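You operate a simulated robot arm through the tools that you are given. There is no shell and no other tool.

The job below is to be done with a simulated two-armed robot. You get a single attempt, and the scene is never put back.

Task
Bend the cable 3 times under the 2 N weight.
Fine: weight in its seat, red knob tight; reset the count before the first bend.

Only the result counts: the job must be done as asked and must still hold three seconds after the hand-in. Knocking over, shifting, dropping, spilling or breaking anything else fails it.

Robot
Two 7-joint arms with three-finger grippers on one trunk that stands fixed in place. Base frame: the origin is at the foot of the trunk, x ahead of it, y to its left, z up. Lengths are in m, angles in degrees, forces in N, time in s.
The left shoulder is at [0.03, 0.124, 1.008], the right one opposite. With the tool pointing down near the work surface each hand reaches from about 0.1 to 0.78 m from the base axis, measured 20 degrees to its own side. Payload 2.2 kg a hand.
The tool frame of a hand sits at the grasp point between the pads (the TCP): z along the fingers, y along the line on which they close. The tips reach 0.028 m beyond it. The gripper opens to 0.102 m; its body begins 0.071 m behind the TCP.
Orientation is that of the tool frame in the base frame, as [roll, pitch, yaw] about the fixed x, y, z axes, in that order (R = Rz(yaw) Ry(pitch) Rx(roll)). With the fingers straight down and closing along the base's y, the tool's x points along the base's -x, its y along +y and its z along -z.

Tools
- The arms move only by the tool move_arm. It takes "left_steps", "right_steps" or both (then of equal length, played together; a hand with none holds still); each is a list of rows, each a list of 3 entries, a list of its own where there are three numbers: the shift along the tool's x, y, z in cm, then the turn, a rotation vector about the tool's x, y, z in degrees, then the opening in per cent of the stroke, from 0 (shut) to 100 (fully open). In form: [[[dx, dy, dz], [wx, wy, wz], hand], ...]. A call has 1 to 20 rows; each row shifts and turns the commanded pose from where the row before left it, along the tool's axes as they then stand. Each row takes 0.2 s and may step no farther than 0.05 m and 8.6 degrees from the row before; otherwise, or with a gripper value out of range, the whole call is refused. A pose out of reach is approached as far as the arm can. The call stops where the force on the tool passes 60 N (or 10 N more than at its start, if that is more) or the arm is blocked; 0.2 s more then pass. Each finger travels about 0.1436 m/s and halts on what it meets, pressing with about 41 N; the grip force reading is that of the motor and also rises with nothing between the fingers. The clock runs only during rows and for 0.2 s after the last one: add rows that do not move to give the fingers time. The reply holds the time, the measured pose of the TCP, the force on the tool along the base axes, the opening and the grip force, in the units named above and with some noise, with the torque about the TCP (base axes, N m) and any sound that the robot's microphone picked up.
- Cameras (640 x 400 px; columns grow to the right, rows downward): "scene" is now at [0.0437, -0.0241, 1.7238]; the picture's right is [-0.31, -0.95, 0.00], its down [-0.73, 0.24, -0.64] and it looks along [0.60, -0.20, -0.77] (base axes); focal length 367 px, centre (320, 200). "left" rides on the left gripper at [0.072, 0.038, -0.086] in its tool frame; the picture's right is [-0.47, 0.89, 0.00], its down [-0.60, -0.32, -0.73] and it looks along [-0.65, -0.34, 0.68] (tool axes); focal length 256 px, centre (320, 200). "right" rides on the right gripper at [0.069, 0.044, -0.086] in its tool frame; the picture's right is [-0.53, 0.85, 0.00], its down [-0.58, -0.36, -0.73] and it looks along [-0.62, -0.39, 0.68] (tool axes); focal length 256 px, centre (320, 200). There is no depth. A picture from a camera that has moved, and an enlarged one, comes with that camera's place and axes in the base frame and with its lens.
- camera(camera): a new picture of that camera. It takes no simulated time.
- slide_trunk(by): moves the trunk up (or, below 0, down) by that many m; the arms and the scene camera ride with it, the base frame stays. It gives what a move gives, with no picture.
- pan_tilt(pan, tilt): turns the head with the scene camera to pan (to the left, within 143 degrees either way) and tilt (down, from -29 to 69), counted from straight ahead of the robot. It gives what a move gives.
- close_up(camera, box): a new picture of the part [left, top, right, bottom] of that camera's present view, enlarged. It takes no simulated time.
- hand_in(): hands the job in; it is judged then, once.

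Places have to be worked out from the pictures, the camera data and where the tool is seen. Open the grippers and draw the arms clear of the work before you hand the job in, unless the task says otherwise.

The tools are called after "Emit:" as name(argument=value, ...) on one line, values as JSON. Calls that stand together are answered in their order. move_arm: Moves the arms, as the interface text tells. Its arguments: {"type":"object","properties":{"left_steps":{"type":"array"},"right_steps":{"type":"array"}},"required":[]} The other tools are called the same way: slide_trunk (by) moves the trunk up or down; pan_tilt (pan, tilt) turns the head that bears the scene camera; camera (camera) takes a picture; close_up (camera, box) takes an enlarged picture of a part of a camera's view; hand_in () hands the job in.

At the start:

```text
time_s: 0.0
left_ee_pos: [0.6309, 0.1984, 1.1378]
left_ee_rot: [-180.0, 0.1, -180.0]
left_wrist_force: [-0.6, -0.2, 0.3]
left_moment: [0.02, 0.0, 0.01]
left_finger_gap: 0.1022
left_gripper_force: 0.1
right_ee_pos: [0.5626, -0.3882, 1.1739]
right_ee_rot: [-179.9, -0.1, 179.9]
right_wrist_force: [0.0, -0.5, 0.0]
right_moment: [0.0, 0.0, -0.03]
right_finger_gap: 0.1019
right_gripper_force: 0.1
trunk travel left (down, up): [-0.25, 0.29]
head pan, tilt (commanded): [-18.0, 50.5]
```

scene: 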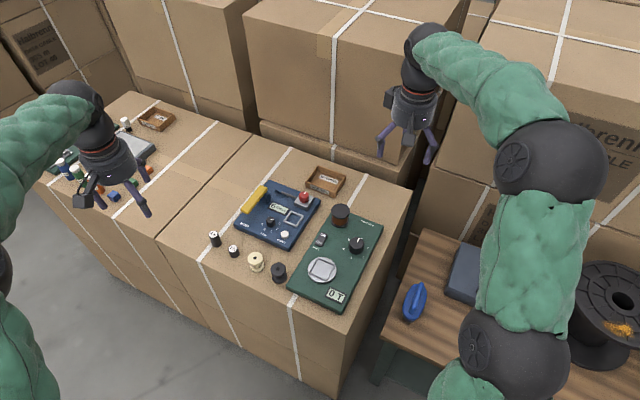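
right: 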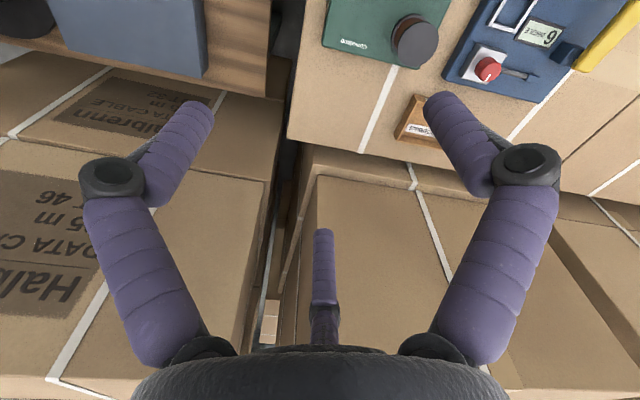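
left: 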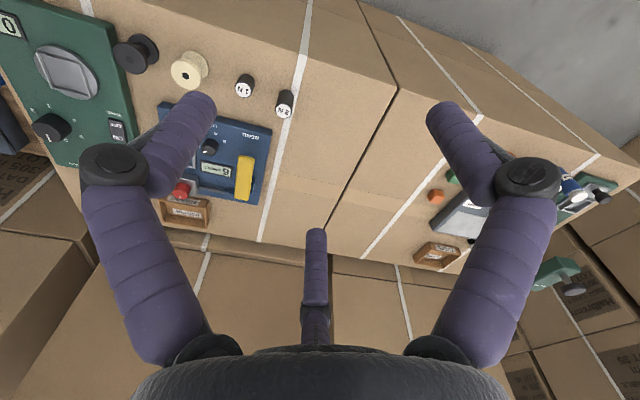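

The scene shows a blue device (with red knob, display, yellow lever) and small weights on the boxes. I take close-ups to read the details.

Emit:
close_up(camera="scene", box=[190, 150, 400, 310])

Emit:
close_up(camera="scene", box=[230, 175, 325, 250])

Emit:
close_up(camera="left", box=[130, 40, 320, 240])

Emit:
close_up(camera="right", box=[380, 0, 640, 160])

```text
2.50 times, centred on (295, 230) of scene
camera zoom: at [0.0437, -0.0241, 1.7238], right [-0.31, -0.95, 0.0], down [-0.73, 0.24, -0.64], along [0.6, -0.2, -0.77], focal length 918 px, centre (382, 125)
```

zoom: 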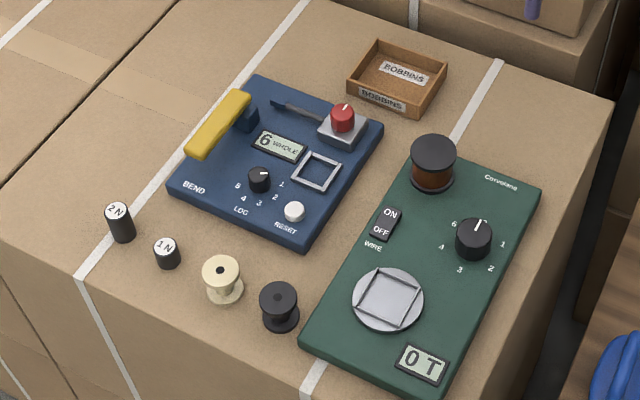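

```text
5.33 times, centred on (278, 212) of scene
camera zoom: at [0.0437, -0.0241, 1.7238], right [-0.31, -0.95, 0.0], down [-0.73, 0.24, -0.64], along [0.6, -0.2, -0.77], focal length 1960 px, centre (547, 133)
```

zoom: 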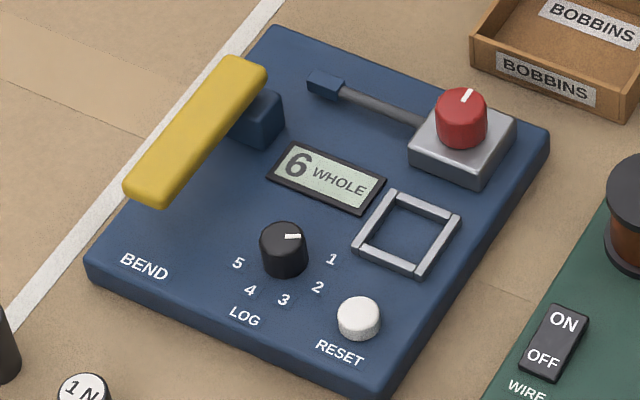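

```text
2.00 times, centred on (225, 140) of left
camera zoom: at [0.559, 0.2355, 1.2245], right [0.47, 0.89, 0.0], down [0.6, -0.32, 0.73], along [0.65, -0.34, -0.68], focal length 512 px, centre (510, 320)
```

zoom: 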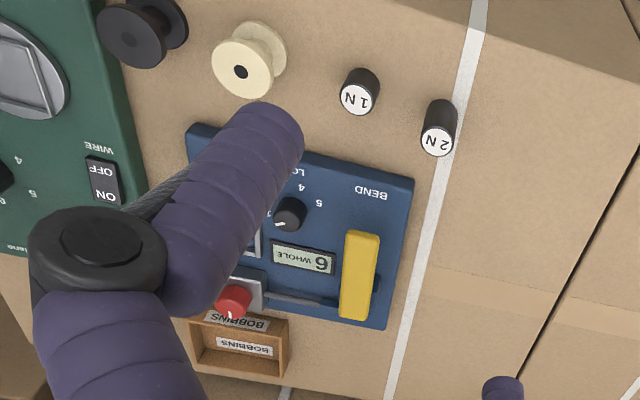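

```text
2.46 times, centred on (510, 80) of right
camera zoom: at [0.4941, -0.3436, 1.2598], right [0.53, 0.85, 0.0], down [0.58, -0.36, 0.73], along [0.62, -0.39, -0.68], focal length 630 px, centre (-148, 495)
```

zoom: 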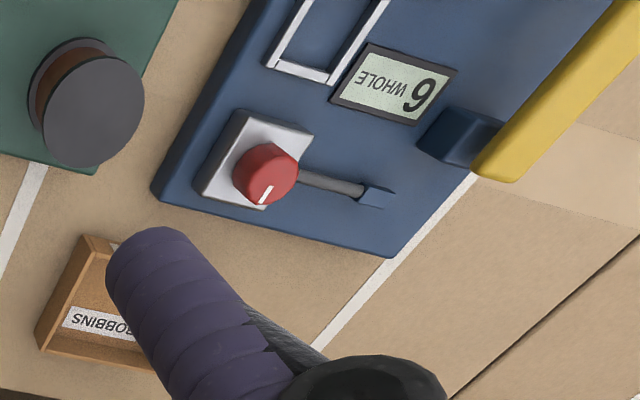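

The blue "BEND" tester has a display reading "6 WHOLE", a yellow lever, a red clamp knob, a square seat, a LOG dial and a RESET button. I zoom further to understand each part.

Emit:
close_up(camera="scene", box=[280, 180, 320, 210])

Emit:
close_up(camera="scene", box=[234, 180, 290, 220])

Emit:
close_up(camera="scene", box=[260, 195, 316, 245])

Emit:
close_up(camera="scene", box=[200, 225, 250, 265])

Emit:
close_up(camera="scene", box=[40, 90, 200, 210])

Emit:
close_up(camera="right", box=[440, 0, 560, 110])

Emit:
close_up(camera="left", box=[180, 110, 280, 210])

```text
13.33 times, centred on (300, 195) of scene
camera zoom: at [0.0437, -0.0241, 1.7238], right [-0.31, -0.95, 0.0], down [-0.73, 0.24, -0.64], along [0.6, -0.2, -0.77], focal length 4899 px, centre (587, 267)
```

zoom: 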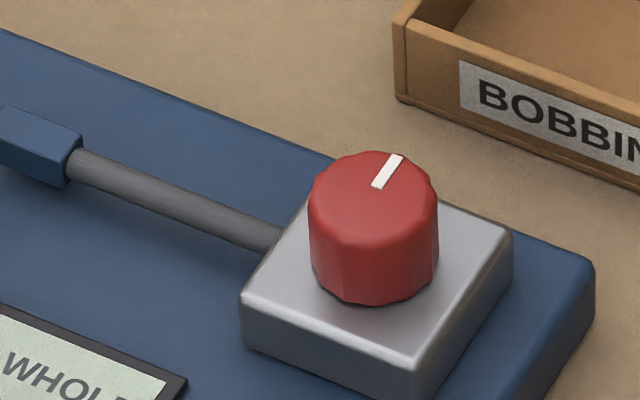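

```text
10.00 times, centred on (262, 200) of scene
camera zoom: at [0.0437, -0.0241, 1.7238], right [-0.31, -0.95, 0.0], down [-0.73, 0.24, -0.64], along [0.6, -0.2, -0.77], focal length 3674 px, centre (900, 200)
```

zoom: 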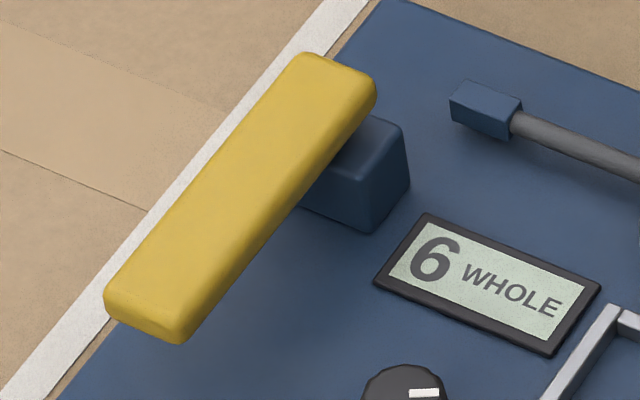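

```text
8.00 times, centred on (288, 220) of scene
camera zoom: at [0.0437, -0.0241, 1.7238], right [-0.31, -0.95, 0.0], down [-0.73, 0.24, -0.64], along [0.6, -0.2, -0.77], focal length 2939 px, centre (576, 40)
```

zoom: 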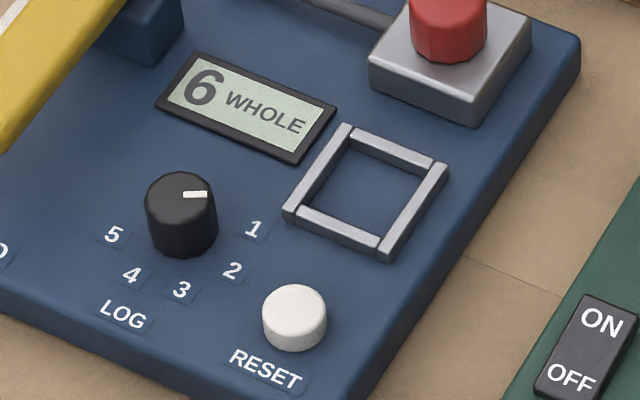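

```text
10.00 times, centred on (225, 245) of scene
camera zoom: at [0.0437, -0.0241, 1.7238], right [-0.31, -0.95, 0.0], down [-0.73, 0.24, -0.64], along [0.6, -0.2, -0.77], focal length 3674 px, centre (1270, -250)
```

zoom: 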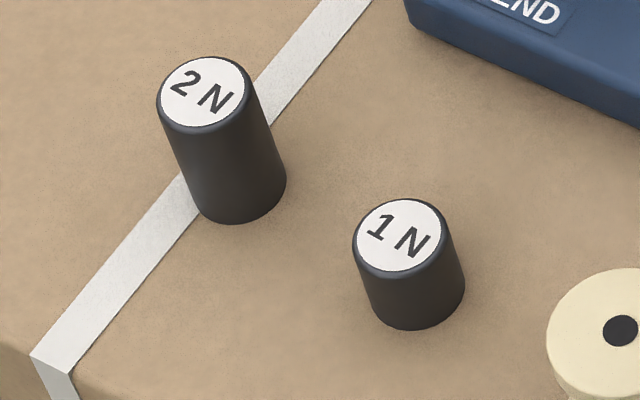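

```text
3.33 times, centred on (120, 150) of scene
camera zoom: at [0.0437, -0.0241, 1.7238], right [-0.31, -0.95, 0.0], down [-0.73, 0.24, -0.64], along [0.6, -0.2, -0.77], focal length 1225 px, centre (987, 367)
```

zoom: 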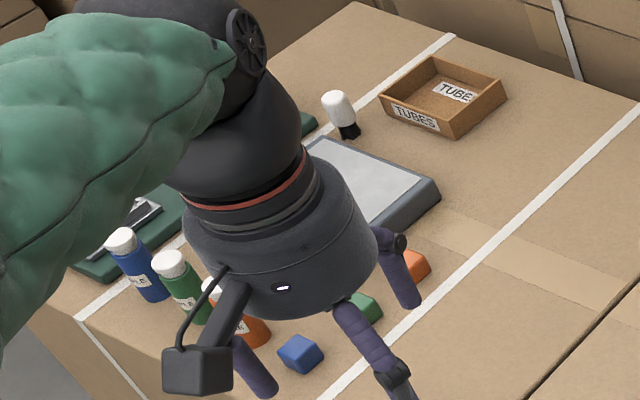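

```text
3.64 times, centred on (500, 55) of right
camera zoom: at [0.4941, -0.3436, 1.2598], right [0.53, 0.85, 0.0], down [0.58, -0.36, 0.73], along [0.62, -0.39, -0.68], focal length 931 px, centre (-334, 727)
```

zoom: 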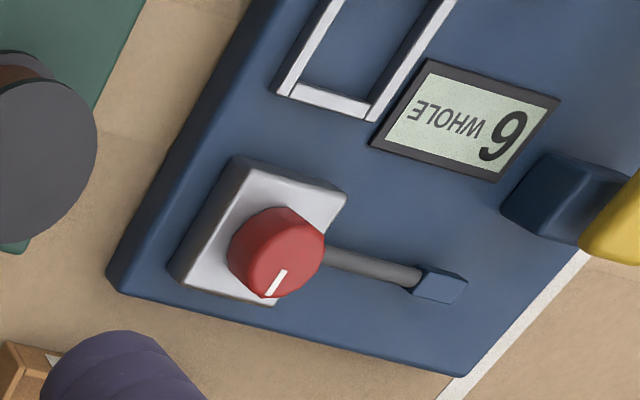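

```text
4.00 times, centred on (230, 160) of left
camera zoom: at [0.559, 0.2355, 1.2245], right [0.47, 0.89, 0.0], down [0.6, -0.32, 0.73], along [0.65, -0.34, -0.68], focal length 1024 px, centre (680, 360)
```

zoom: 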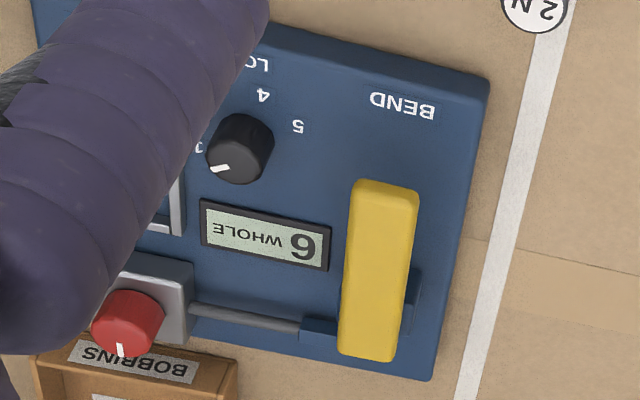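

The lever appears to lie about level at z≈0.85, with its near end near (0.755,-0.02) and far end near (0.832,-0.093); the table is near z≈0.774. I lower the left hand so that its camera sees the tester from the side.

Emit:
move_arm(left_steps=[[[2.2, -1.6, 2.8], [0, 0, 0], 100], [[2.2, -1.6, 2.8], [0, 0, 0], 100], [[2.2, -1.6, 2.8], [0, 0, 0], 100], [[2.2, -1.6, 2.8], [0, 0, 0], 100], [[2.2, -1.6, 2.8], [0, 0, 0], 100]])

Emit:
camera(camera="left")

Emit:
camera(camera="scene")

```text
time_s: 1.2
left_ee_pos: [0.5228, 0.1157, 0.9954]
left_ee_rot: [180.0, 0.1, -180.0]
left_wrist_force: [-0.1, 0.7, -0.1]
left_moment: [0.0, 0.02, 0.02]
left_finger_gap: 0.102
left_gripper_force: 0.0
right_ee_pos: [0.5626, -0.3894, 1.1726]
right_ee_rot: [-179.9, 0.0, 179.9]
right_wrist_force: [0.4, 0.7, -0.8]
right_moment: [0.02, 0.0, 0.0]
right_finger_gap: 0.1019
right_gripper_force: 0.0
trunk travel left (down, up): [-0.25, 0.29]
head pan, tilt (commanded): [-18.0, 50.5]
```

```text
taken
camera left: at [0.4502, 0.1539, 1.0819], right [0.47, 0.89, 0.0], down [0.6, -0.32, 0.73], along [0.65, -0.34, -0.68], focal length 256 px, centre (320, 200)
```

left: 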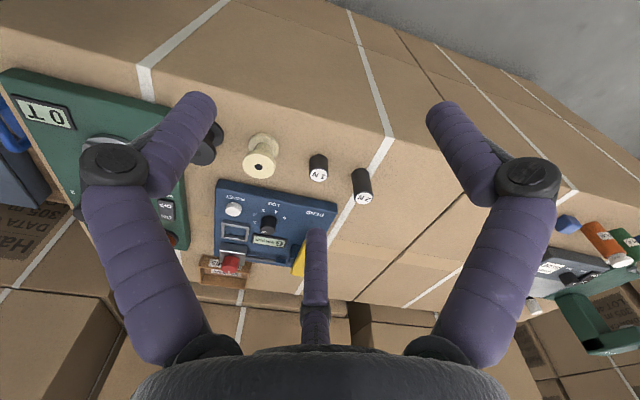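

```text
taken
camera scene: at [0.0436, -0.0247, 1.7238], right [-0.31, -0.95, 0.0], down [-0.73, 0.24, -0.64], along [0.6, -0.2, -0.77], focal length 367 px, centre (320, 200)
```

scene: 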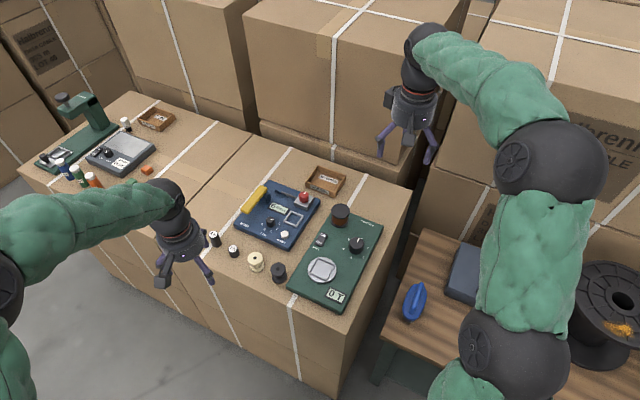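

The third finger covers the lever partly in this view; I zoom in on the tester all the same.

Emit:
close_up(camera="left", box=[200, 160, 400, 300])

Emit:
close_up(camera="scene", box=[200, 170, 330, 250])

```text
2.86 times, centred on (300, 230) of left
camera zoom: at [0.4502, 0.1539, 1.0819], right [0.47, 0.89, 0.0], down [0.6, -0.32, 0.73], along [0.65, -0.34, -0.68], focal length 731 px, centre (377, 114)
```

zoom: 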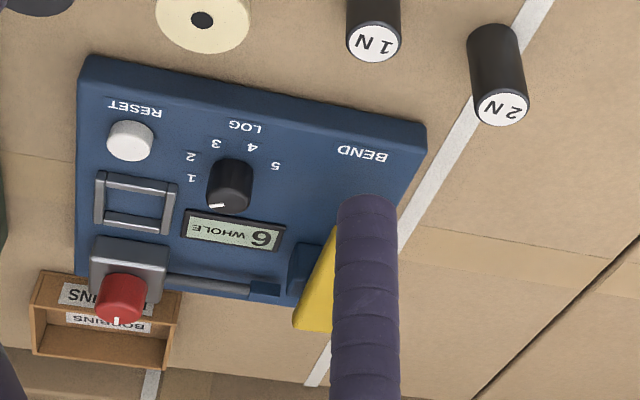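

```text
4.92 times, centred on (265, 210) of scene
camera zoom: at [0.0436, -0.0247, 1.7238], right [-0.31, -0.95, 0.0], down [-0.73, 0.24, -0.64], along [0.6, -0.2, -0.77], focal length 1809 px, centre (591, 151)
```

zoom: 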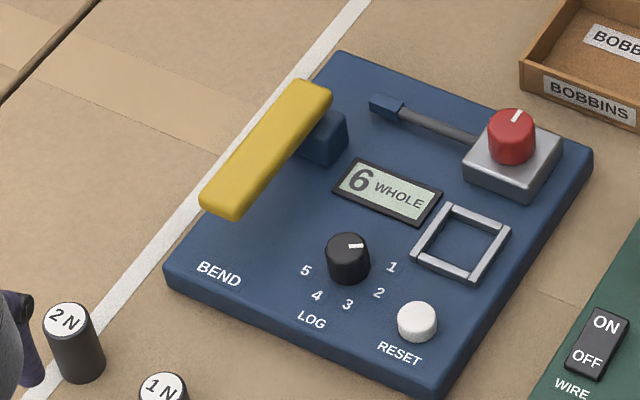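

I shift the left hand leftward and lower so the lever sits clear between the fingers in its view.

Emit:
move_arm(left_steps=[[[0.8, 2.8, 2.2], [0, 0, 0], 100], [[0.8, 2.8, 2.2], [0, 0, 0], 100], [[0.8, 2.8, 2.2], [0, 0, 0], 100]])

Emit:
close_up(camera="left", box=[180, 200, 340, 300])

Emit:
camera(camera="left")

```text
time_s: 2.0
left_ee_pos: [0.4994, 0.2031, 0.9319]
left_ee_rot: [180.0, 0.1, 179.9]
left_wrist_force: [0.0, -0.3, -1.0]
left_moment: [0.02, 0.02, -0.01]
left_finger_gap: 0.1019
left_gripper_force: 0.1
right_ee_pos: [0.5618, -0.3874, 1.1726]
right_ee_rot: [180.0, 0.0, -180.0]
right_wrist_force: [0.4, 0.5, 0.0]
right_moment: [-0.01, -0.01, 0.0]
right_finger_gap: 0.1021
right_gripper_force: 0.2
trunk travel left (down, up): [-0.25, 0.29]
head pan, tilt (commanded): [-18.0, 50.5]
```

```text
4.00 times, centred on (260, 250) of left
camera zoom: at [0.4271, 0.241, 1.0184], right [0.47, 0.88, 0.0], down [0.6, -0.32, 0.73], along [0.65, -0.34, -0.68], focal length 1024 px, centre (560, 0)
```

zoom: 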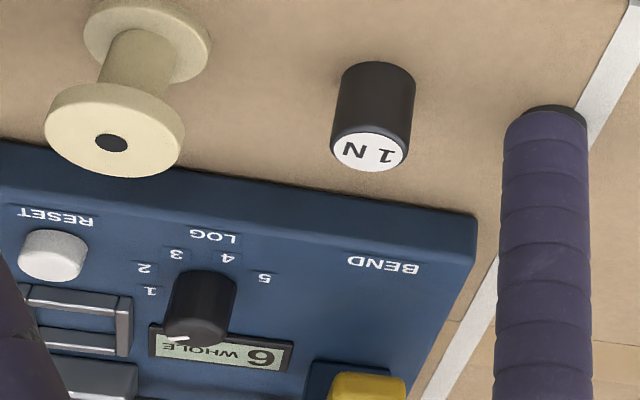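

```text
taken
camera left: at [0.4271, 0.241, 1.0184], right [0.47, 0.88, 0.0], down [0.6, -0.32, 0.73], along [0.65, -0.34, -0.68], focal length 256 px, centre (320, 200)
```

left: 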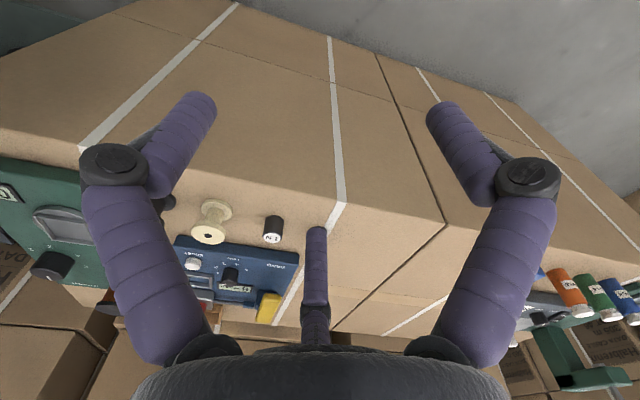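

Emit:
close_up(camera="left", box=[170, 240, 310, 330])

```text
4.44 times, centred on (240, 285) of left
camera zoom: at [0.4271, 0.241, 1.0184], right [0.47, 0.88, 0.0], down [0.6, -0.32, 0.73], along [0.65, -0.34, -0.68], focal length 1138 px, centre (676, -178)
```

zoom: 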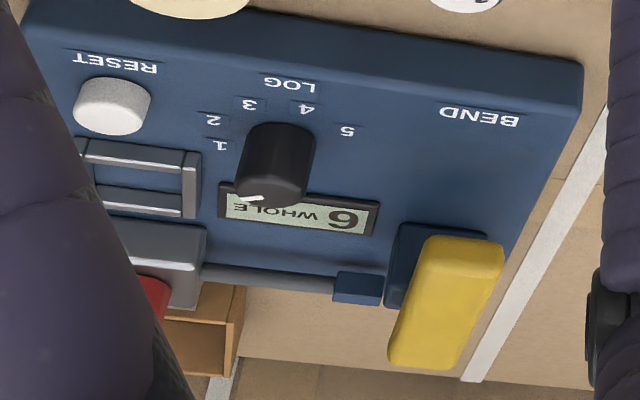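

From the views the three fingers close centrally (one at tool +y, two at −y ±x), so cylinders can be gripped from above. I now bring the right hand, tool down, high over the red knob's estimated place to test its reach and see from its camera.

Emit:
move_arm(right_steps=[[[-2.54, 2.3, 3.05], [0, 0, 0], 100], [[-2.54, 2.3, 3.05], [0, 0, 0], 100], [[-2.54, 2.3, 3.05], [0, 0, 0], 100], [[-2.54, 2.3, 3.05], [0, 0, 0], 100], [[-2.54, 2.3, 3.05], [0, 0, 0], 100], [[-2.54, 2.3, 3.05], [0, 0, 0], 100], [[-2.54, 2.3, 2.5], [0, 0, 0], 100], [[-2.54, 2.3, 2.5], [0, 0, 0], 100], [[0, 0, 0], [0, 0, 0], 100]])

Emit:
camera(camera="right")

Emit:
camera(camera="scene")

```text
time_s: 4.0
left_ee_pos: [0.4998, 0.2027, 0.9311]
left_ee_rot: [-180.0, 0.0, -180.0]
left_wrist_force: [0.7, -0.5, 0.2]
left_moment: [0.04, 0.01, 0.0]
left_finger_gap: 0.1021
left_gripper_force: 0.2
right_ee_pos: [0.7463, -0.204, 0.9401]
right_ee_rot: [180.0, 0.0, 179.9]
right_wrist_force: [-0.1, -0.6, -0.5]
right_moment: [0.02, -0.01, 0.0]
right_finger_gap: 0.1019
right_gripper_force: 0.1
right hand out of reach, approached as far as the arm can: row 8
trunk travel left (down, up): [-0.25, 0.29]
head pan, tilt (commanded): [-18.0, 50.5]
```

```text
taken
camera right: at [0.678, -0.1588, 1.0269], right [0.53, 0.84, 0.0], down [0.58, -0.37, 0.73], along [0.62, -0.39, -0.68], focal length 256 px, centre (320, 200)
```

right: 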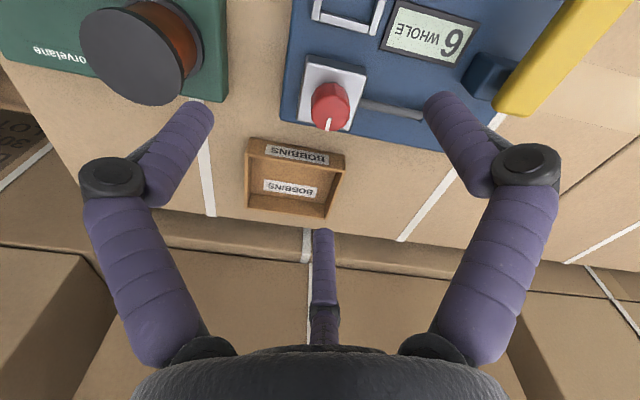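

```text
taken
camera scene: at [0.0437, -0.0246, 1.7238], right [-0.31, -0.95, 0.0], down [-0.73, 0.24, -0.64], along [0.6, -0.2, -0.77], focal length 367 px, centre (320, 200)
```

scene: 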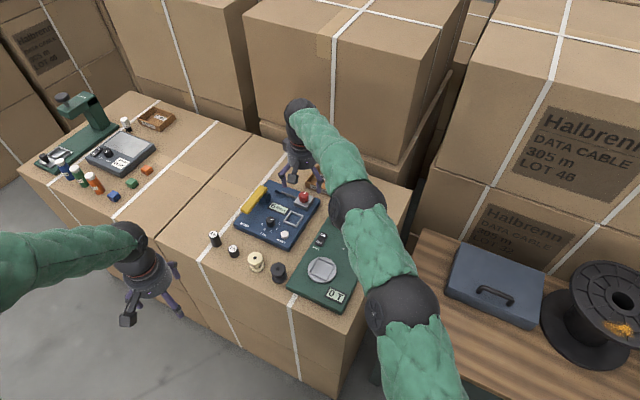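

The reach at this height ends at about x=0.746. I zoom in with the right camera to triangulate the knob, seat and button.

Emit:
close_up(camera="right", box=[270, 0, 430, 150])

Emit:
close_up(camera="right", box=[420, 0, 620, 150])

Emit:
close_up(camera="scene", box=[230, 170, 330, 250])

```text
2.67 times, centred on (350, 75) of right
camera zoom: at [0.678, -0.1588, 1.0269], right [0.53, 0.84, 0.0], down [0.58, -0.37, 0.73], along [0.62, -0.39, -0.68], focal length 683 px, centre (240, 533)
```

zoom: 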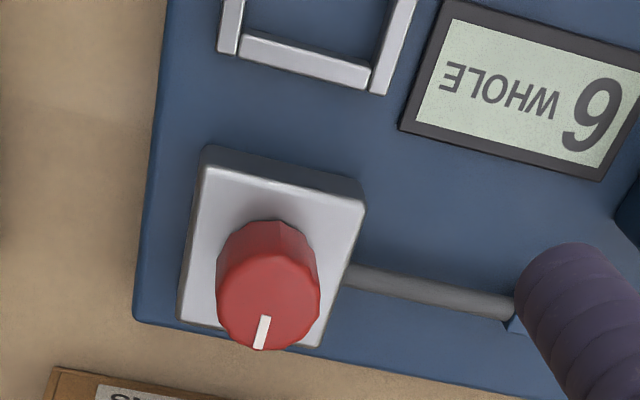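

```text
2.67 times, centred on (520, 75) of right
camera zoom: at [0.678, -0.1588, 1.0269], right [0.53, 0.84, 0.0], down [0.58, -0.37, 0.73], along [0.62, -0.39, -0.68], focal length 683 px, centre (-213, 533)
```

zoom: 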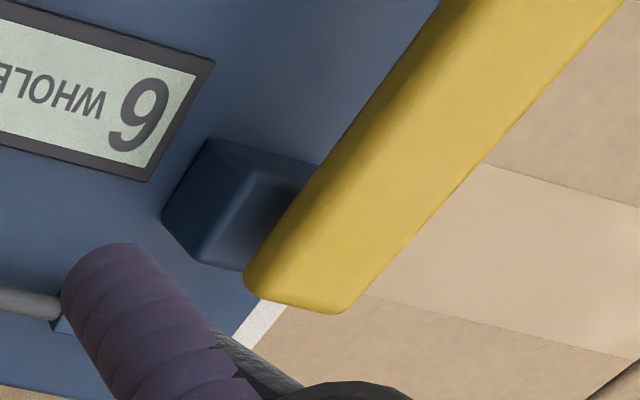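

```text
5.00 times, centred on (280, 210) of scene
camera zoom: at [0.0437, -0.0246, 1.7238], right [-0.31, -0.95, 0.0], down [-0.73, 0.24, -0.64], along [0.6, -0.2, -0.77], focal length 1837 px, centre (520, 150)
```

zoom: 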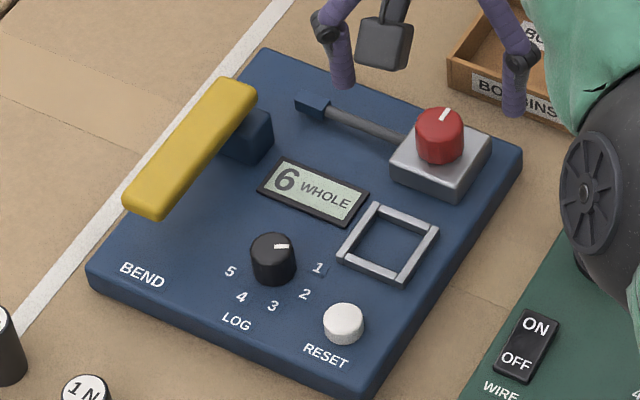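

The knob's top comes out at about (0.759,−0.203,0.86), the plate near 0.797. Reach is tight there, so I raise the trunk by 0.10 m to bring the shoulder nearer the wrist's height.

Emit:
slide_trunk(by=0.1)

```text
time_s: 5.3
left_ee_pos: [0.4998, 0.203, 1.0309]
left_ee_rot: [-180.0, 0.0, -179.9]
left_wrist_force: [0.8, -0.5, -1.2]
left_moment: [-0.04, 0.03, 0.02]
left_finger_gap: 0.1021
left_gripper_force: 0.0
right_ee_pos: [0.7456, -0.2027, 1.0393]
right_ee_rot: [-179.9, -0.1, -180.0]
right_wrist_force: [0.4, 0.1, 0.0]
right_moment: [-0.01, 0.01, -0.03]
right_finger_gap: 0.1021
right_gripper_force: 0.1
trunk travel left (down, up): [-0.35, 0.19]
head pan, tilt (commanded): [-18.0, 50.5]
```

Now I lower the right hand 10 cm again and push outward by 1 cm to see whether reach has improved.

Emit:
move_arm(right_steps=[[[0, 0, 2.5], [0, 0, 0], 100], [[0, 0, 2.5], [0, 0, 0], 100], [[0, 0, 2.5], [0, 0, 0], 100], [[0, 0, 2.5], [0, 0, 0], 100], [[-2, 0, 0], [0, 0, 0], 100], [[0, 0, 0], [0, 0, 0], 100]])

```text
time_s: 6.7
left_ee_pos: [0.4989, 0.2013, 1.0309]
left_ee_rot: [-180.0, 0.0, -180.0]
left_wrist_force: [-0.9, -0.9, -0.6]
left_moment: [-0.01, 0.03, 0.0]
left_finger_gap: 0.1023
left_gripper_force: 0.1
right_ee_pos: [0.7484, -0.2046, 0.9412]
right_ee_rot: [-180.0, 0.0, 180.0]
right_wrist_force: [-0.6, -0.2, 0.2]
right_moment: [0.0, -0.03, 0.01]
right_finger_gap: 0.1019
right_gripper_force: 0.0
right hand out of reach, approached as far as the arm can: row 5
trunk travel left (down, up): [-0.35, 0.19]
head pan, tilt (commanded): [-18.0, 50.5]
```

The reach at this height is nearly the same (about 0.723 m from the shoulder), so a few degrees of outward tilt will be needed at the knob. I raise and draw in the right hand, pre-turn it counter-clockwise, and then bring the trunk back down.

Emit:
move_arm(right_steps=[[[3, 0, -3.5], [0, 0, 0], 100], [[3, 0, -3.5], [0, 0, 0], 100], [[0, 0, -4.5], [0, 0, 0], 100], [[0, 0, 0], [0, 0, -8.5], 100], [[0, 0, 0], [0, 0, -8.5], 100], [[0, 0, 0], [0, 0, -8.5], 100], [[0, 0, 0], [0, 0, -8.5], 100], [[0, 0, 0], [0, 0, -8.5], 100], [[0, 0, 0], [0, 0, -8.5], 100], [[0, 0, 0], [0, 0, -9], 100]])

```text
refused: row 10 steps farther than a row can; nothing moved
```

Emit:
move_arm(right_steps=[[[3, 0, -3.5], [0, 0, 0], 100], [[3, 0, -3.5], [0, 0, 0], 100], [[0, 0, -4.5], [0, 0, 0], 100], [[0, 0, 0], [0, 0, -8.5], 100], [[0, 0, 0], [0, 0, -8.5], 100], [[0, 0, 0], [0, 0, -8.5], 100], [[0, 0, 0], [0, 0, -8.5], 100], [[0, 0, 0], [0, 0, -8.5], 100], [[0, 0, 0], [0, 0, -8.5], 100], [[0, 0, 0], [0, 0, -8.5], 100]])

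Emit:
slide_trunk(by=-0.1)

Emit:
camera(camera="right")

Emit:
camera(camera="scene")

```text
time_s: 8.9
left_ee_pos: [0.4991, 0.2013, 1.0323]
left_ee_rot: [-180.0, 0.0, -179.9]
left_wrist_force: [-0.5, 0.5, -0.5]
left_moment: [-0.01, 0.0, -0.02]
left_finger_gap: 0.1019
left_gripper_force: 0.0
right_ee_pos: [0.6887, -0.2028, 1.0563]
right_ee_rot: [179.9, 0.0, -120.5]
right_wrist_force: [-0.6, 0.2, 0.3]
right_moment: [0.0, 0.03, 0.0]
right_finger_gap: 0.102
right_gripper_force: 0.0
trunk travel left (down, up): [-0.35, 0.19]
head pan, tilt (commanded): [-18.0, 50.5]
```

```text
time_s: 10.3
left_ee_pos: [0.4994, 0.2032, 0.9317]
left_ee_rot: [-180.0, 0.0, -180.0]
left_wrist_force: [-0.1, 0.5, 0.8]
left_moment: [0.01, 0.03, 0.0]
left_finger_gap: 0.102
left_gripper_force: 0.1
right_ee_pos: [0.6888, -0.203, 0.9573]
right_ee_rot: [-180.0, 0.1, -120.3]
right_wrist_force: [-0.4, -0.2, 0.9]
right_moment: [0.02, -0.01, 0.02]
right_finger_gap: 0.1021
right_gripper_force: 0.1
trunk travel left (down, up): [-0.25, 0.29]
head pan, tilt (commanded): [-18.0, 50.5]
```

```text
taken
camera right: at [0.6172, -0.239, 1.0438], right [-0.46, 0.89, 0.0], down [0.61, 0.31, 0.73], along [0.65, 0.33, -0.68], focal length 256 px, centre (320, 200)
```

right: 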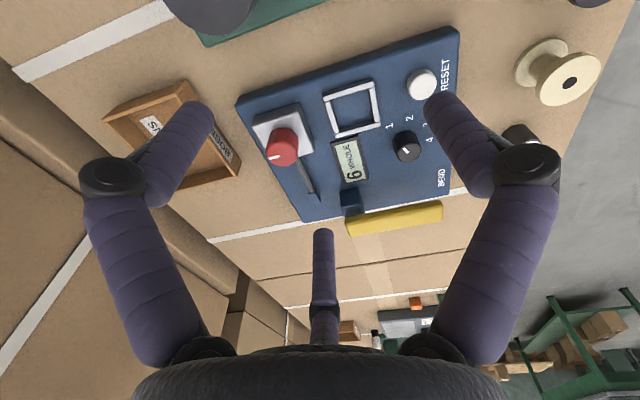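

```text
taken
camera scene: at [0.0434, -0.0241, 1.724], right [-0.31, -0.95, 0.0], down [-0.73, 0.24, -0.64], along [0.6, -0.2, -0.77], focal length 367 px, centre (320, 200)
```

scene: 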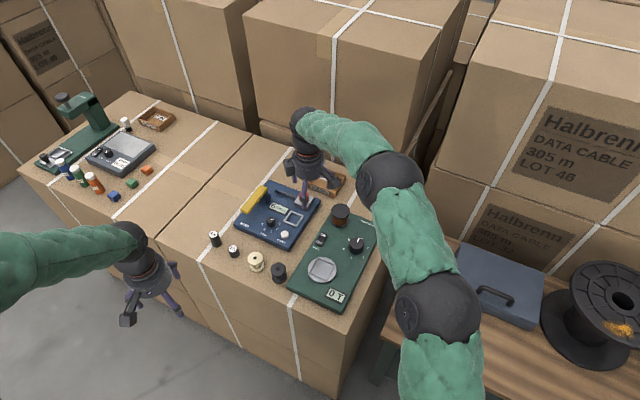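

This right-hand view shows the whole tester well. I zoom in for precise positions of knob, seat, reset and lever.

Emit:
close_up(camera="right", box=[225, 20, 475, 240])

Emit:
close_up(camera="right", box=[320, 170, 460, 250])

Emit:
close_up(camera="right", box=[240, 70, 400, 190])

```text
1.82 times, centred on (350, 130) of right
camera zoom: at [0.6172, -0.239, 1.0438], right [-0.46, 0.89, 0.0], down [0.61, 0.31, 0.73], along [0.65, 0.33, -0.68], focal length 465 px, centre (266, 327)
```

zoom: 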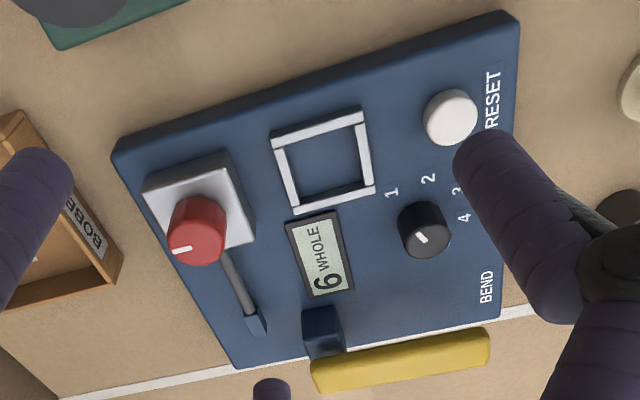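

```text
4.57 times, centred on (390, 210) of right
camera zoom: at [0.6172, -0.239, 1.0438], right [-0.46, 0.89, 0.0], down [0.61, 0.31, 0.73], along [0.65, 0.33, -0.68], focal length 1170 px, centre (0, 154)
```

zoom: 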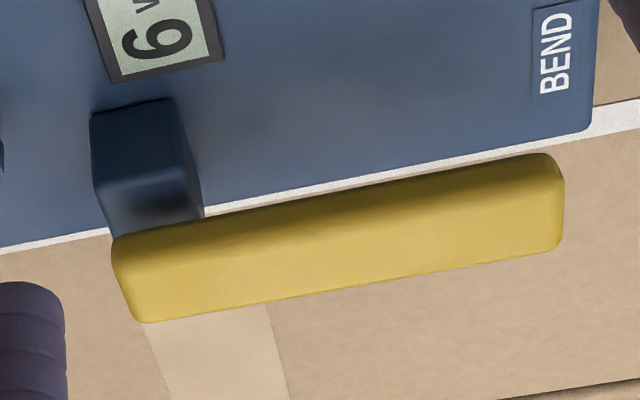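

```text
3.33 times, centred on (320, 130) of right
camera zoom: at [0.6172, -0.239, 1.0438], right [-0.46, 0.89, 0.0], down [0.61, 0.31, 0.73], along [0.65, 0.33, -0.68], focal length 853 px, centre (320, 433)
```

zoom: 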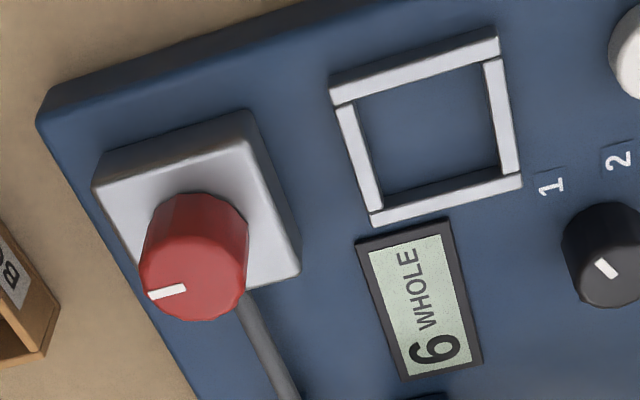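

From three views I get: knob axis ≈(0.757,−0.204), top ≈0.86, clamp block top ≈0.84; seat centre ≈(0.7135,−0.1555), frame top ≈0.809; the tester is turned about −46°. I tilt the right hand 6° outward and bring it above the knob, half closed.

Emit:
move_arm(right_steps=[[[0, 0, 0], [5.48, -2.44, 0], 65], [[-1.59, -2.77, 2.2], [0, 0, 0], 65], [[-1.59, -2.77, 2.2], [0, 0, 0], 65], [[0, 0, 0], [0, 0, 0], 65]])

Emit:
camera(camera="right")

Emit:
close_up(camera="scene", box=[250, 120, 350, 220])

```text
time_s: 11.3
left_ee_pos: [0.4987, 0.2017, 0.9316]
left_ee_rot: [180.0, 0.0, -180.0]
left_wrist_force: [-1.7, 0.7, 0.7]
left_moment: [0.02, 0.0, 0.02]
left_finger_gap: 0.1022
left_gripper_force: 0.2
right_ee_pos: [0.7572, -0.2057, 0.9177]
right_ee_rot: [-174.5, 2.5, -120.4]
right_wrist_force: [-0.2, 0.2, 0.0]
right_moment: [-0.01, -0.05, 0.04]
right_finger_gap: 0.0666
right_gripper_force: 0.1
trunk travel left (down, up): [-0.25, 0.29]
head pan, tilt (commanded): [-18.0, 50.5]
```

```text
taken
camera right: at [0.6763, -0.2414, 0.9975], right [-0.45, 0.89, -0.06], down [0.53, 0.32, 0.79], along [0.72, 0.33, -0.61], focal length 256 px, centre (320, 200)
```

right: 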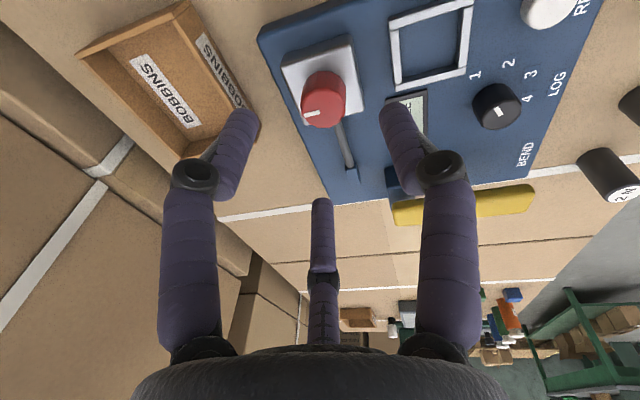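

```text
4.00 times, centred on (300, 170) of scene
camera zoom: at [0.0431, -0.0242, 1.7239], right [-0.31, -0.95, 0.0], down [-0.73, 0.24, -0.64], along [0.6, -0.2, -0.77], focal length 1470 px, centre (400, 320)
```

zoom: 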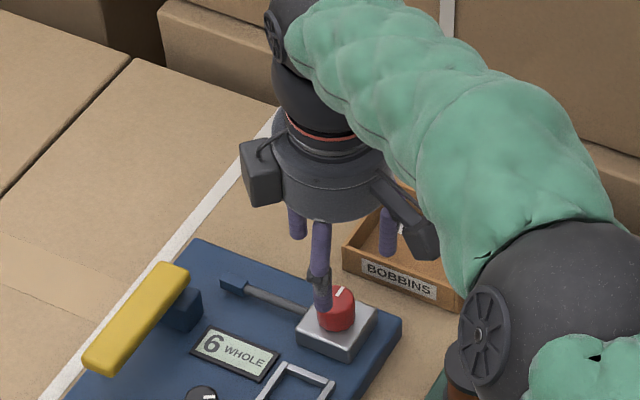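

I zoom the right camera on the knob to refine its position relative to the tool.

Emit:
close_up(camera="right", box=[270, 20, 390, 150])

Emit:
close_up(camera="scene", box=[280, 175, 320, 205])

```text
3.08 times, centred on (330, 85) of right
camera zoom: at [0.6763, -0.2414, 0.9975], right [-0.45, 0.89, -0.06], down [0.53, 0.32, 0.79], along [0.72, 0.33, -0.61], focal length 788 px, centre (289, 554)
```

zoom: 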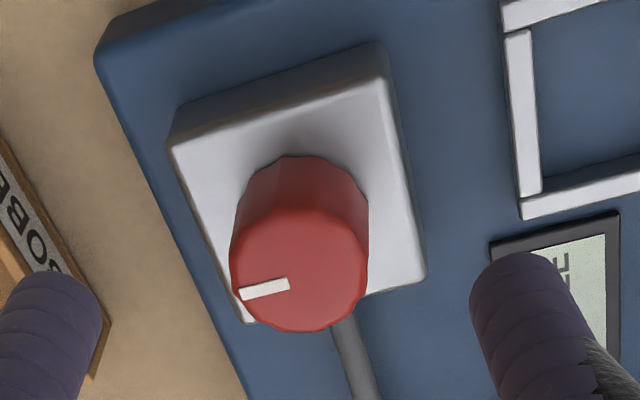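

```text
13.33 times, centred on (300, 190) of scene
camera zoom: at [0.0431, -0.0242, 1.7239], right [-0.31, -0.95, 0.0], down [-0.73, 0.24, -0.64], along [0.6, -0.2, -0.77], focal length 4899 px, centre (587, 333)
```

zoom: 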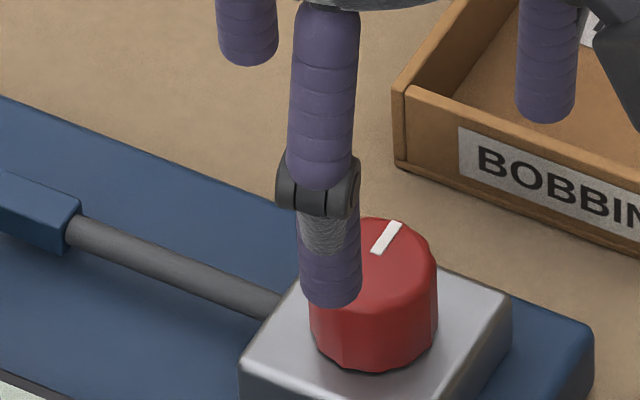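

The knob is centred at about (0.757,−0.205), and the hand is on its axis. I go down to TCP z≈0.873 in steps with the fingers still at 65 %.

Emit:
move_arm(right_steps=[[[0.1, 0.33, 2.2], [0, 0, 0], 65], [[0.05, 0.15, 1.1], [0, 0, 0], 65], [[0.05, 0.15, 1.1], [0, 0, 0], 65], [[0, 0, 0], [0, 0, 0], 65]])

Emit:
camera(camera="right")

Emit:
close_up(camera="scene", box=[270, 160, 330, 210])

```text
time_s: 12.3
left_ee_pos: [0.4992, 0.2027, 0.9317]
left_ee_rot: [179.9, 0.0, 179.9]
left_wrist_force: [0.1, 0.0, 0.6]
left_moment: [-0.04, -0.02, 0.02]
left_finger_gap: 0.1021
left_gripper_force: 0.1
right_ee_pos: [0.7569, -0.2035, 0.8744]
right_ee_rot: [-174.6, 2.4, -120.4]
right_wrist_force: [0.2, 0.5, -0.5]
right_moment: [0.03, 0.0, -0.01]
right_finger_gap: 0.0664
right_gripper_force: 0.0
trunk travel left (down, up): [-0.25, 0.29]
head pan, tilt (commanded): [-18.0, 50.5]
```

```text
taken
camera right: at [0.6752, -0.238, 0.954], right [-0.45, 0.89, -0.06], down [0.53, 0.32, 0.79], along [0.72, 0.33, -0.61], focal length 256 px, centre (320, 200)
```

right: 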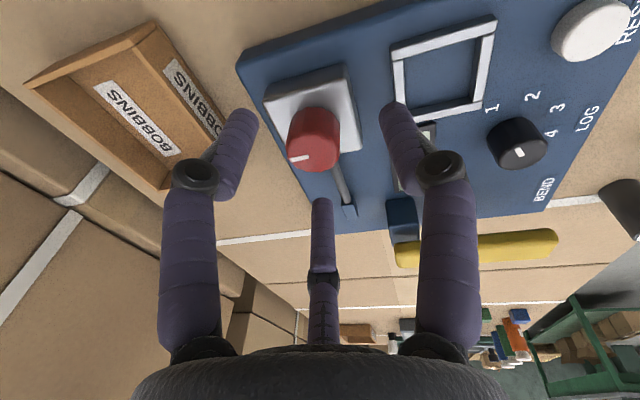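

```text
8.00 times, centred on (300, 185) of scene
camera zoom: at [0.0435, -0.024, 1.7239], right [-0.31, -0.95, 0.0], down [-0.73, 0.24, -0.64], along [0.6, -0.2, -0.77], focal length 2939 px, centre (480, 320)
```

zoom: 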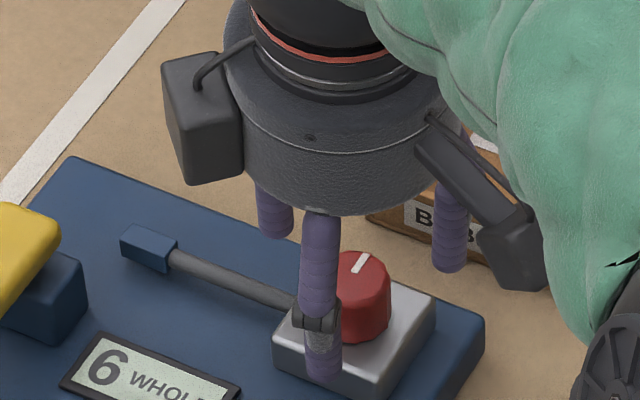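

Emit:
close_up(camera="right", box=[230, 60, 410, 230])

Emit:
close_up(camera="scene", box=[285, 175, 325, 210])

```text
2.35 times, centred on (320, 145) of right
camera zoom: at [0.6752, -0.238, 0.954], right [-0.45, 0.89, -0.06], down [0.53, 0.32, 0.79], along [0.72, 0.33, -0.61], focal length 602 px, centre (320, 329)
```

zoom: 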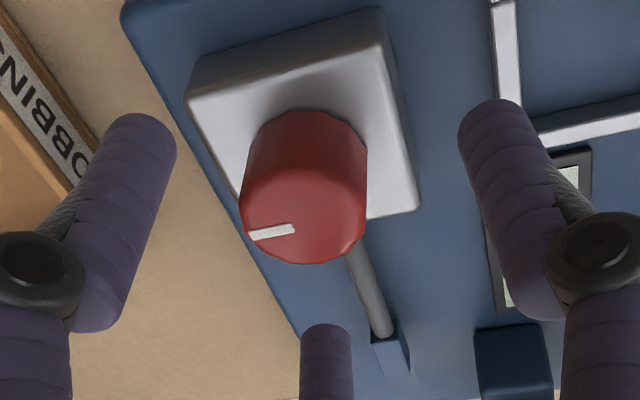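

```text
11.43 times, centred on (305, 192) of scene
camera zoom: at [0.0435, -0.024, 1.7239], right [-0.31, -0.95, 0.0], down [-0.73, 0.24, -0.64], along [0.6, -0.2, -0.77], focal length 4199 px, centre (491, 286)
```

zoom: 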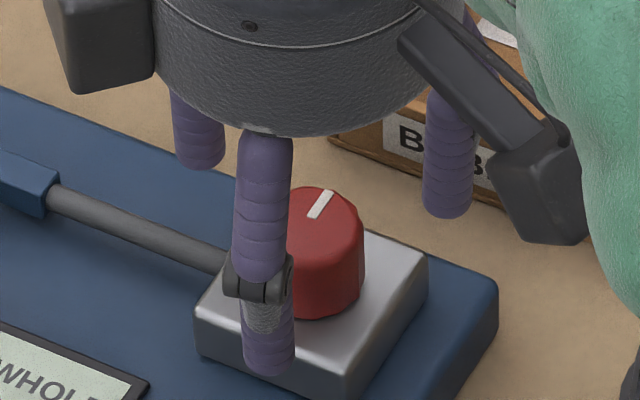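

The knob seems offset by about 2–3 mm from the grip centre; I correct that and close gently to about 36 %, watching the wrist force.

Emit:
move_arm(right_steps=[[[0.27, 0.07, 0], [0, 0, 0], 60], [[0, 0, 0], [0, 0, 0], 48], [[0, 0, 0], [0, 0, 0], 40], [[0, 0, 0], [0, 0, 0], 36], [[0, 0, 0], [0, 0, 0], 36]])

Emit:
close_up(camera="right", box=[230, 60, 410, 230])

Emit:
close_up(camera="scene", box=[285, 175, 325, 210])

```text
time_s: 13.5
left_ee_pos: [0.499, 0.202, 0.932]
left_ee_rot: [180.0, 0.0, 180.0]
left_wrist_force: [0.3, 0.5, -0.4]
left_moment: [0.02, 0.0, -0.02]
left_finger_gap: 0.1019
left_gripper_force: 0.1
right_ee_pos: [0.7535, -0.2038, 0.8744]
right_ee_rot: [-174.5, 2.4, -120.4]
right_wrist_force: [0.2, -0.3, -0.2]
right_moment: [0.01, -0.01, -0.01]
right_finger_gap: 0.0367
right_gripper_force: 0.1
trunk travel left (down, up): [-0.25, 0.29]
head pan, tilt (commanded): [-18.0, 50.5]
```

```text
2.35 times, centred on (320, 145) of right
camera zoom: at [0.6732, -0.2394, 0.9539], right [-0.45, 0.89, -0.06], down [0.53, 0.32, 0.79], along [0.72, 0.33, -0.61], focal length 602 px, centre (320, 329)
```

zoom: 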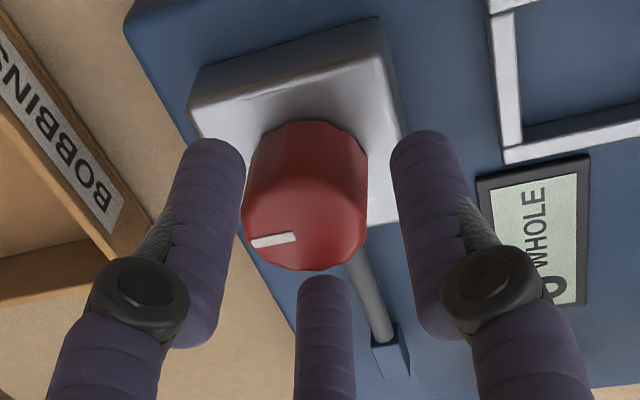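

```text
11.43 times, centred on (305, 192) of scene
camera zoom: at [0.0437, -0.0241, 1.7238], right [-0.31, -0.95, 0.0], down [-0.73, 0.24, -0.64], along [0.6, -0.2, -0.77], focal length 4199 px, centre (491, 286)
```

zoom: 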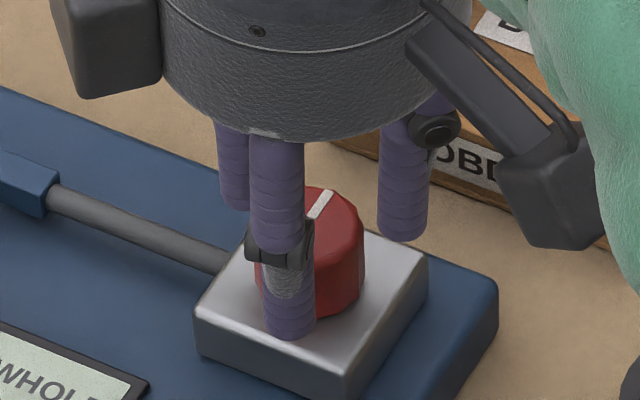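

No contact yet, and the view suggests the grip centre is still a few mm too far outward (gap at the far finger). I shift about 4 mm back and look again.

Emit:
move_arm(right_steps=[[[0.41, 0.11, -0.03], [0, 0, 0], 36], [[0, 0, 0], [0, 0, 0], 36]])

Emit:
close_up(camera="right", box=[230, 60, 410, 230])

Emit:
close_up(camera="scene", box=[285, 175, 325, 210])

```text
time_s: 14.1
left_ee_pos: [0.4992, 0.2028, 0.9311]
left_ee_rot: [180.0, 0.0, 180.0]
left_wrist_force: [-0.2, 0.3, 0.4]
left_moment: [-0.03, 0.0, -0.02]
left_finger_gap: 0.1021
left_gripper_force: 0.0
right_ee_pos: [0.7505, -0.208, 0.8736]
right_ee_rot: [-174.4, 2.4, -120.4]
right_wrist_force: [-0.1, 0.3, 1.1]
right_moment: [0.0, 0.02, -0.02]
right_finger_gap: 0.0365
right_gripper_force: 0.0
trunk travel left (down, up): [-0.25, 0.29]
head pan, tilt (commanded): [-18.0, 50.5]
```

```text
2.35 times, centred on (320, 145) of right
camera zoom: at [0.6701, -0.2425, 0.9539], right [-0.45, 0.89, -0.06], down [0.53, 0.32, 0.79], along [0.72, 0.33, -0.62], focal length 602 px, centre (320, 329)
```

zoom: 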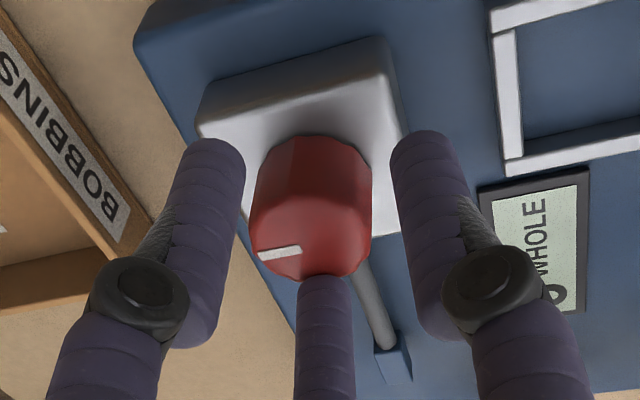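

```text
11.43 times, centred on (305, 192) of scene
camera zoom: at [0.0439, -0.0239, 1.7238], right [-0.31, -0.95, 0.0], down [-0.73, 0.24, -0.64], along [0.6, -0.2, -0.77], focal length 4199 px, centre (491, 286)
```

zoom: 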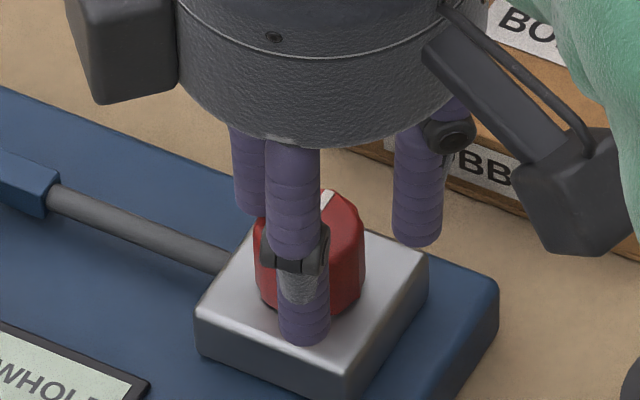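

The two views disagree by a few millimetres, so I turn the left hand clockwise by 17° to obtain a third view of the knob and fingers.

Emit:
move_arm(left_steps=[[[0, 0, 0], [0, 0, 8.5], 100], [[0, 0, 0], [0, 0, 8.5], 100], [[0, 0, 0], [0, 0, 8.5], 100]])

Emit:
camera(camera="left")

```text
time_s: 14.9
left_ee_pos: [0.499, 0.2016, 0.932]
left_ee_rot: [-179.9, 0.1, 154.2]
left_wrist_force: [0.7, 0.3, -0.9]
left_moment: [-0.02, -0.05, 0.0]
left_finger_gap: 0.1021
left_gripper_force: 0.0
right_ee_pos: [0.7511, -0.2075, 0.8749]
right_ee_rot: [-174.5, 2.4, -120.3]
right_wrist_force: [-0.9, 0.3, 0.6]
right_moment: [-0.01, 0.01, 0.01]
right_finger_gap: 0.0366
right_gripper_force: 0.1
trunk travel left (down, up): [-0.25, 0.29]
head pan, tilt (commanded): [-18.0, 50.5]
```

```text
taken
camera left: at [0.451, 0.2675, 1.0189], right [0.8, 0.6, 0.0], down [0.41, -0.55, 0.73], along [0.44, -0.59, -0.68], focal length 256 px, centre (320, 200)
```

left: 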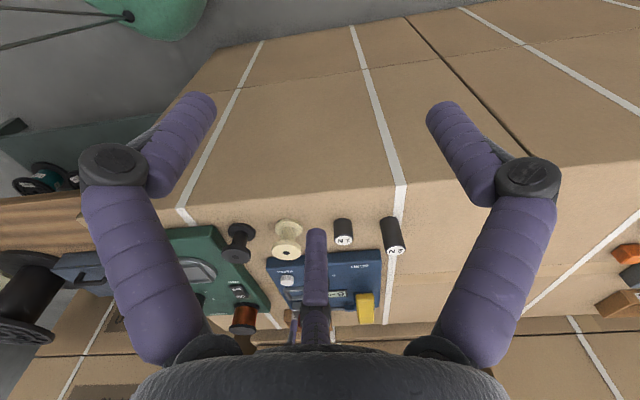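

Emit:
close_up(camera="left", box=[255, 285, 335, 345])

```text
6.67 times, centred on (295, 315) of left
camera zoom: at [0.451, 0.2675, 1.0189], right [0.8, 0.6, 0.0], down [0.41, -0.55, 0.73], along [0.44, -0.59, -0.68], focal length 1707 px, centre (487, -567)
```

zoom: 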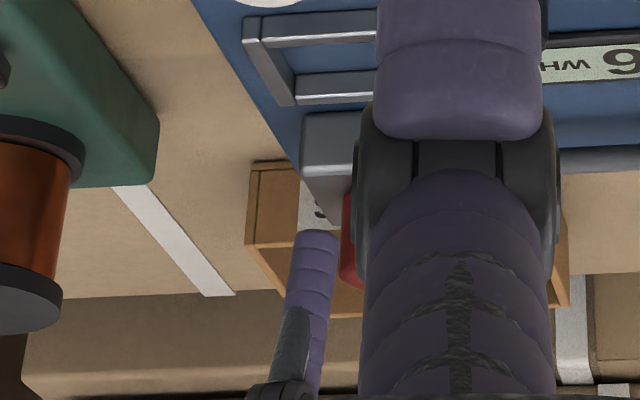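

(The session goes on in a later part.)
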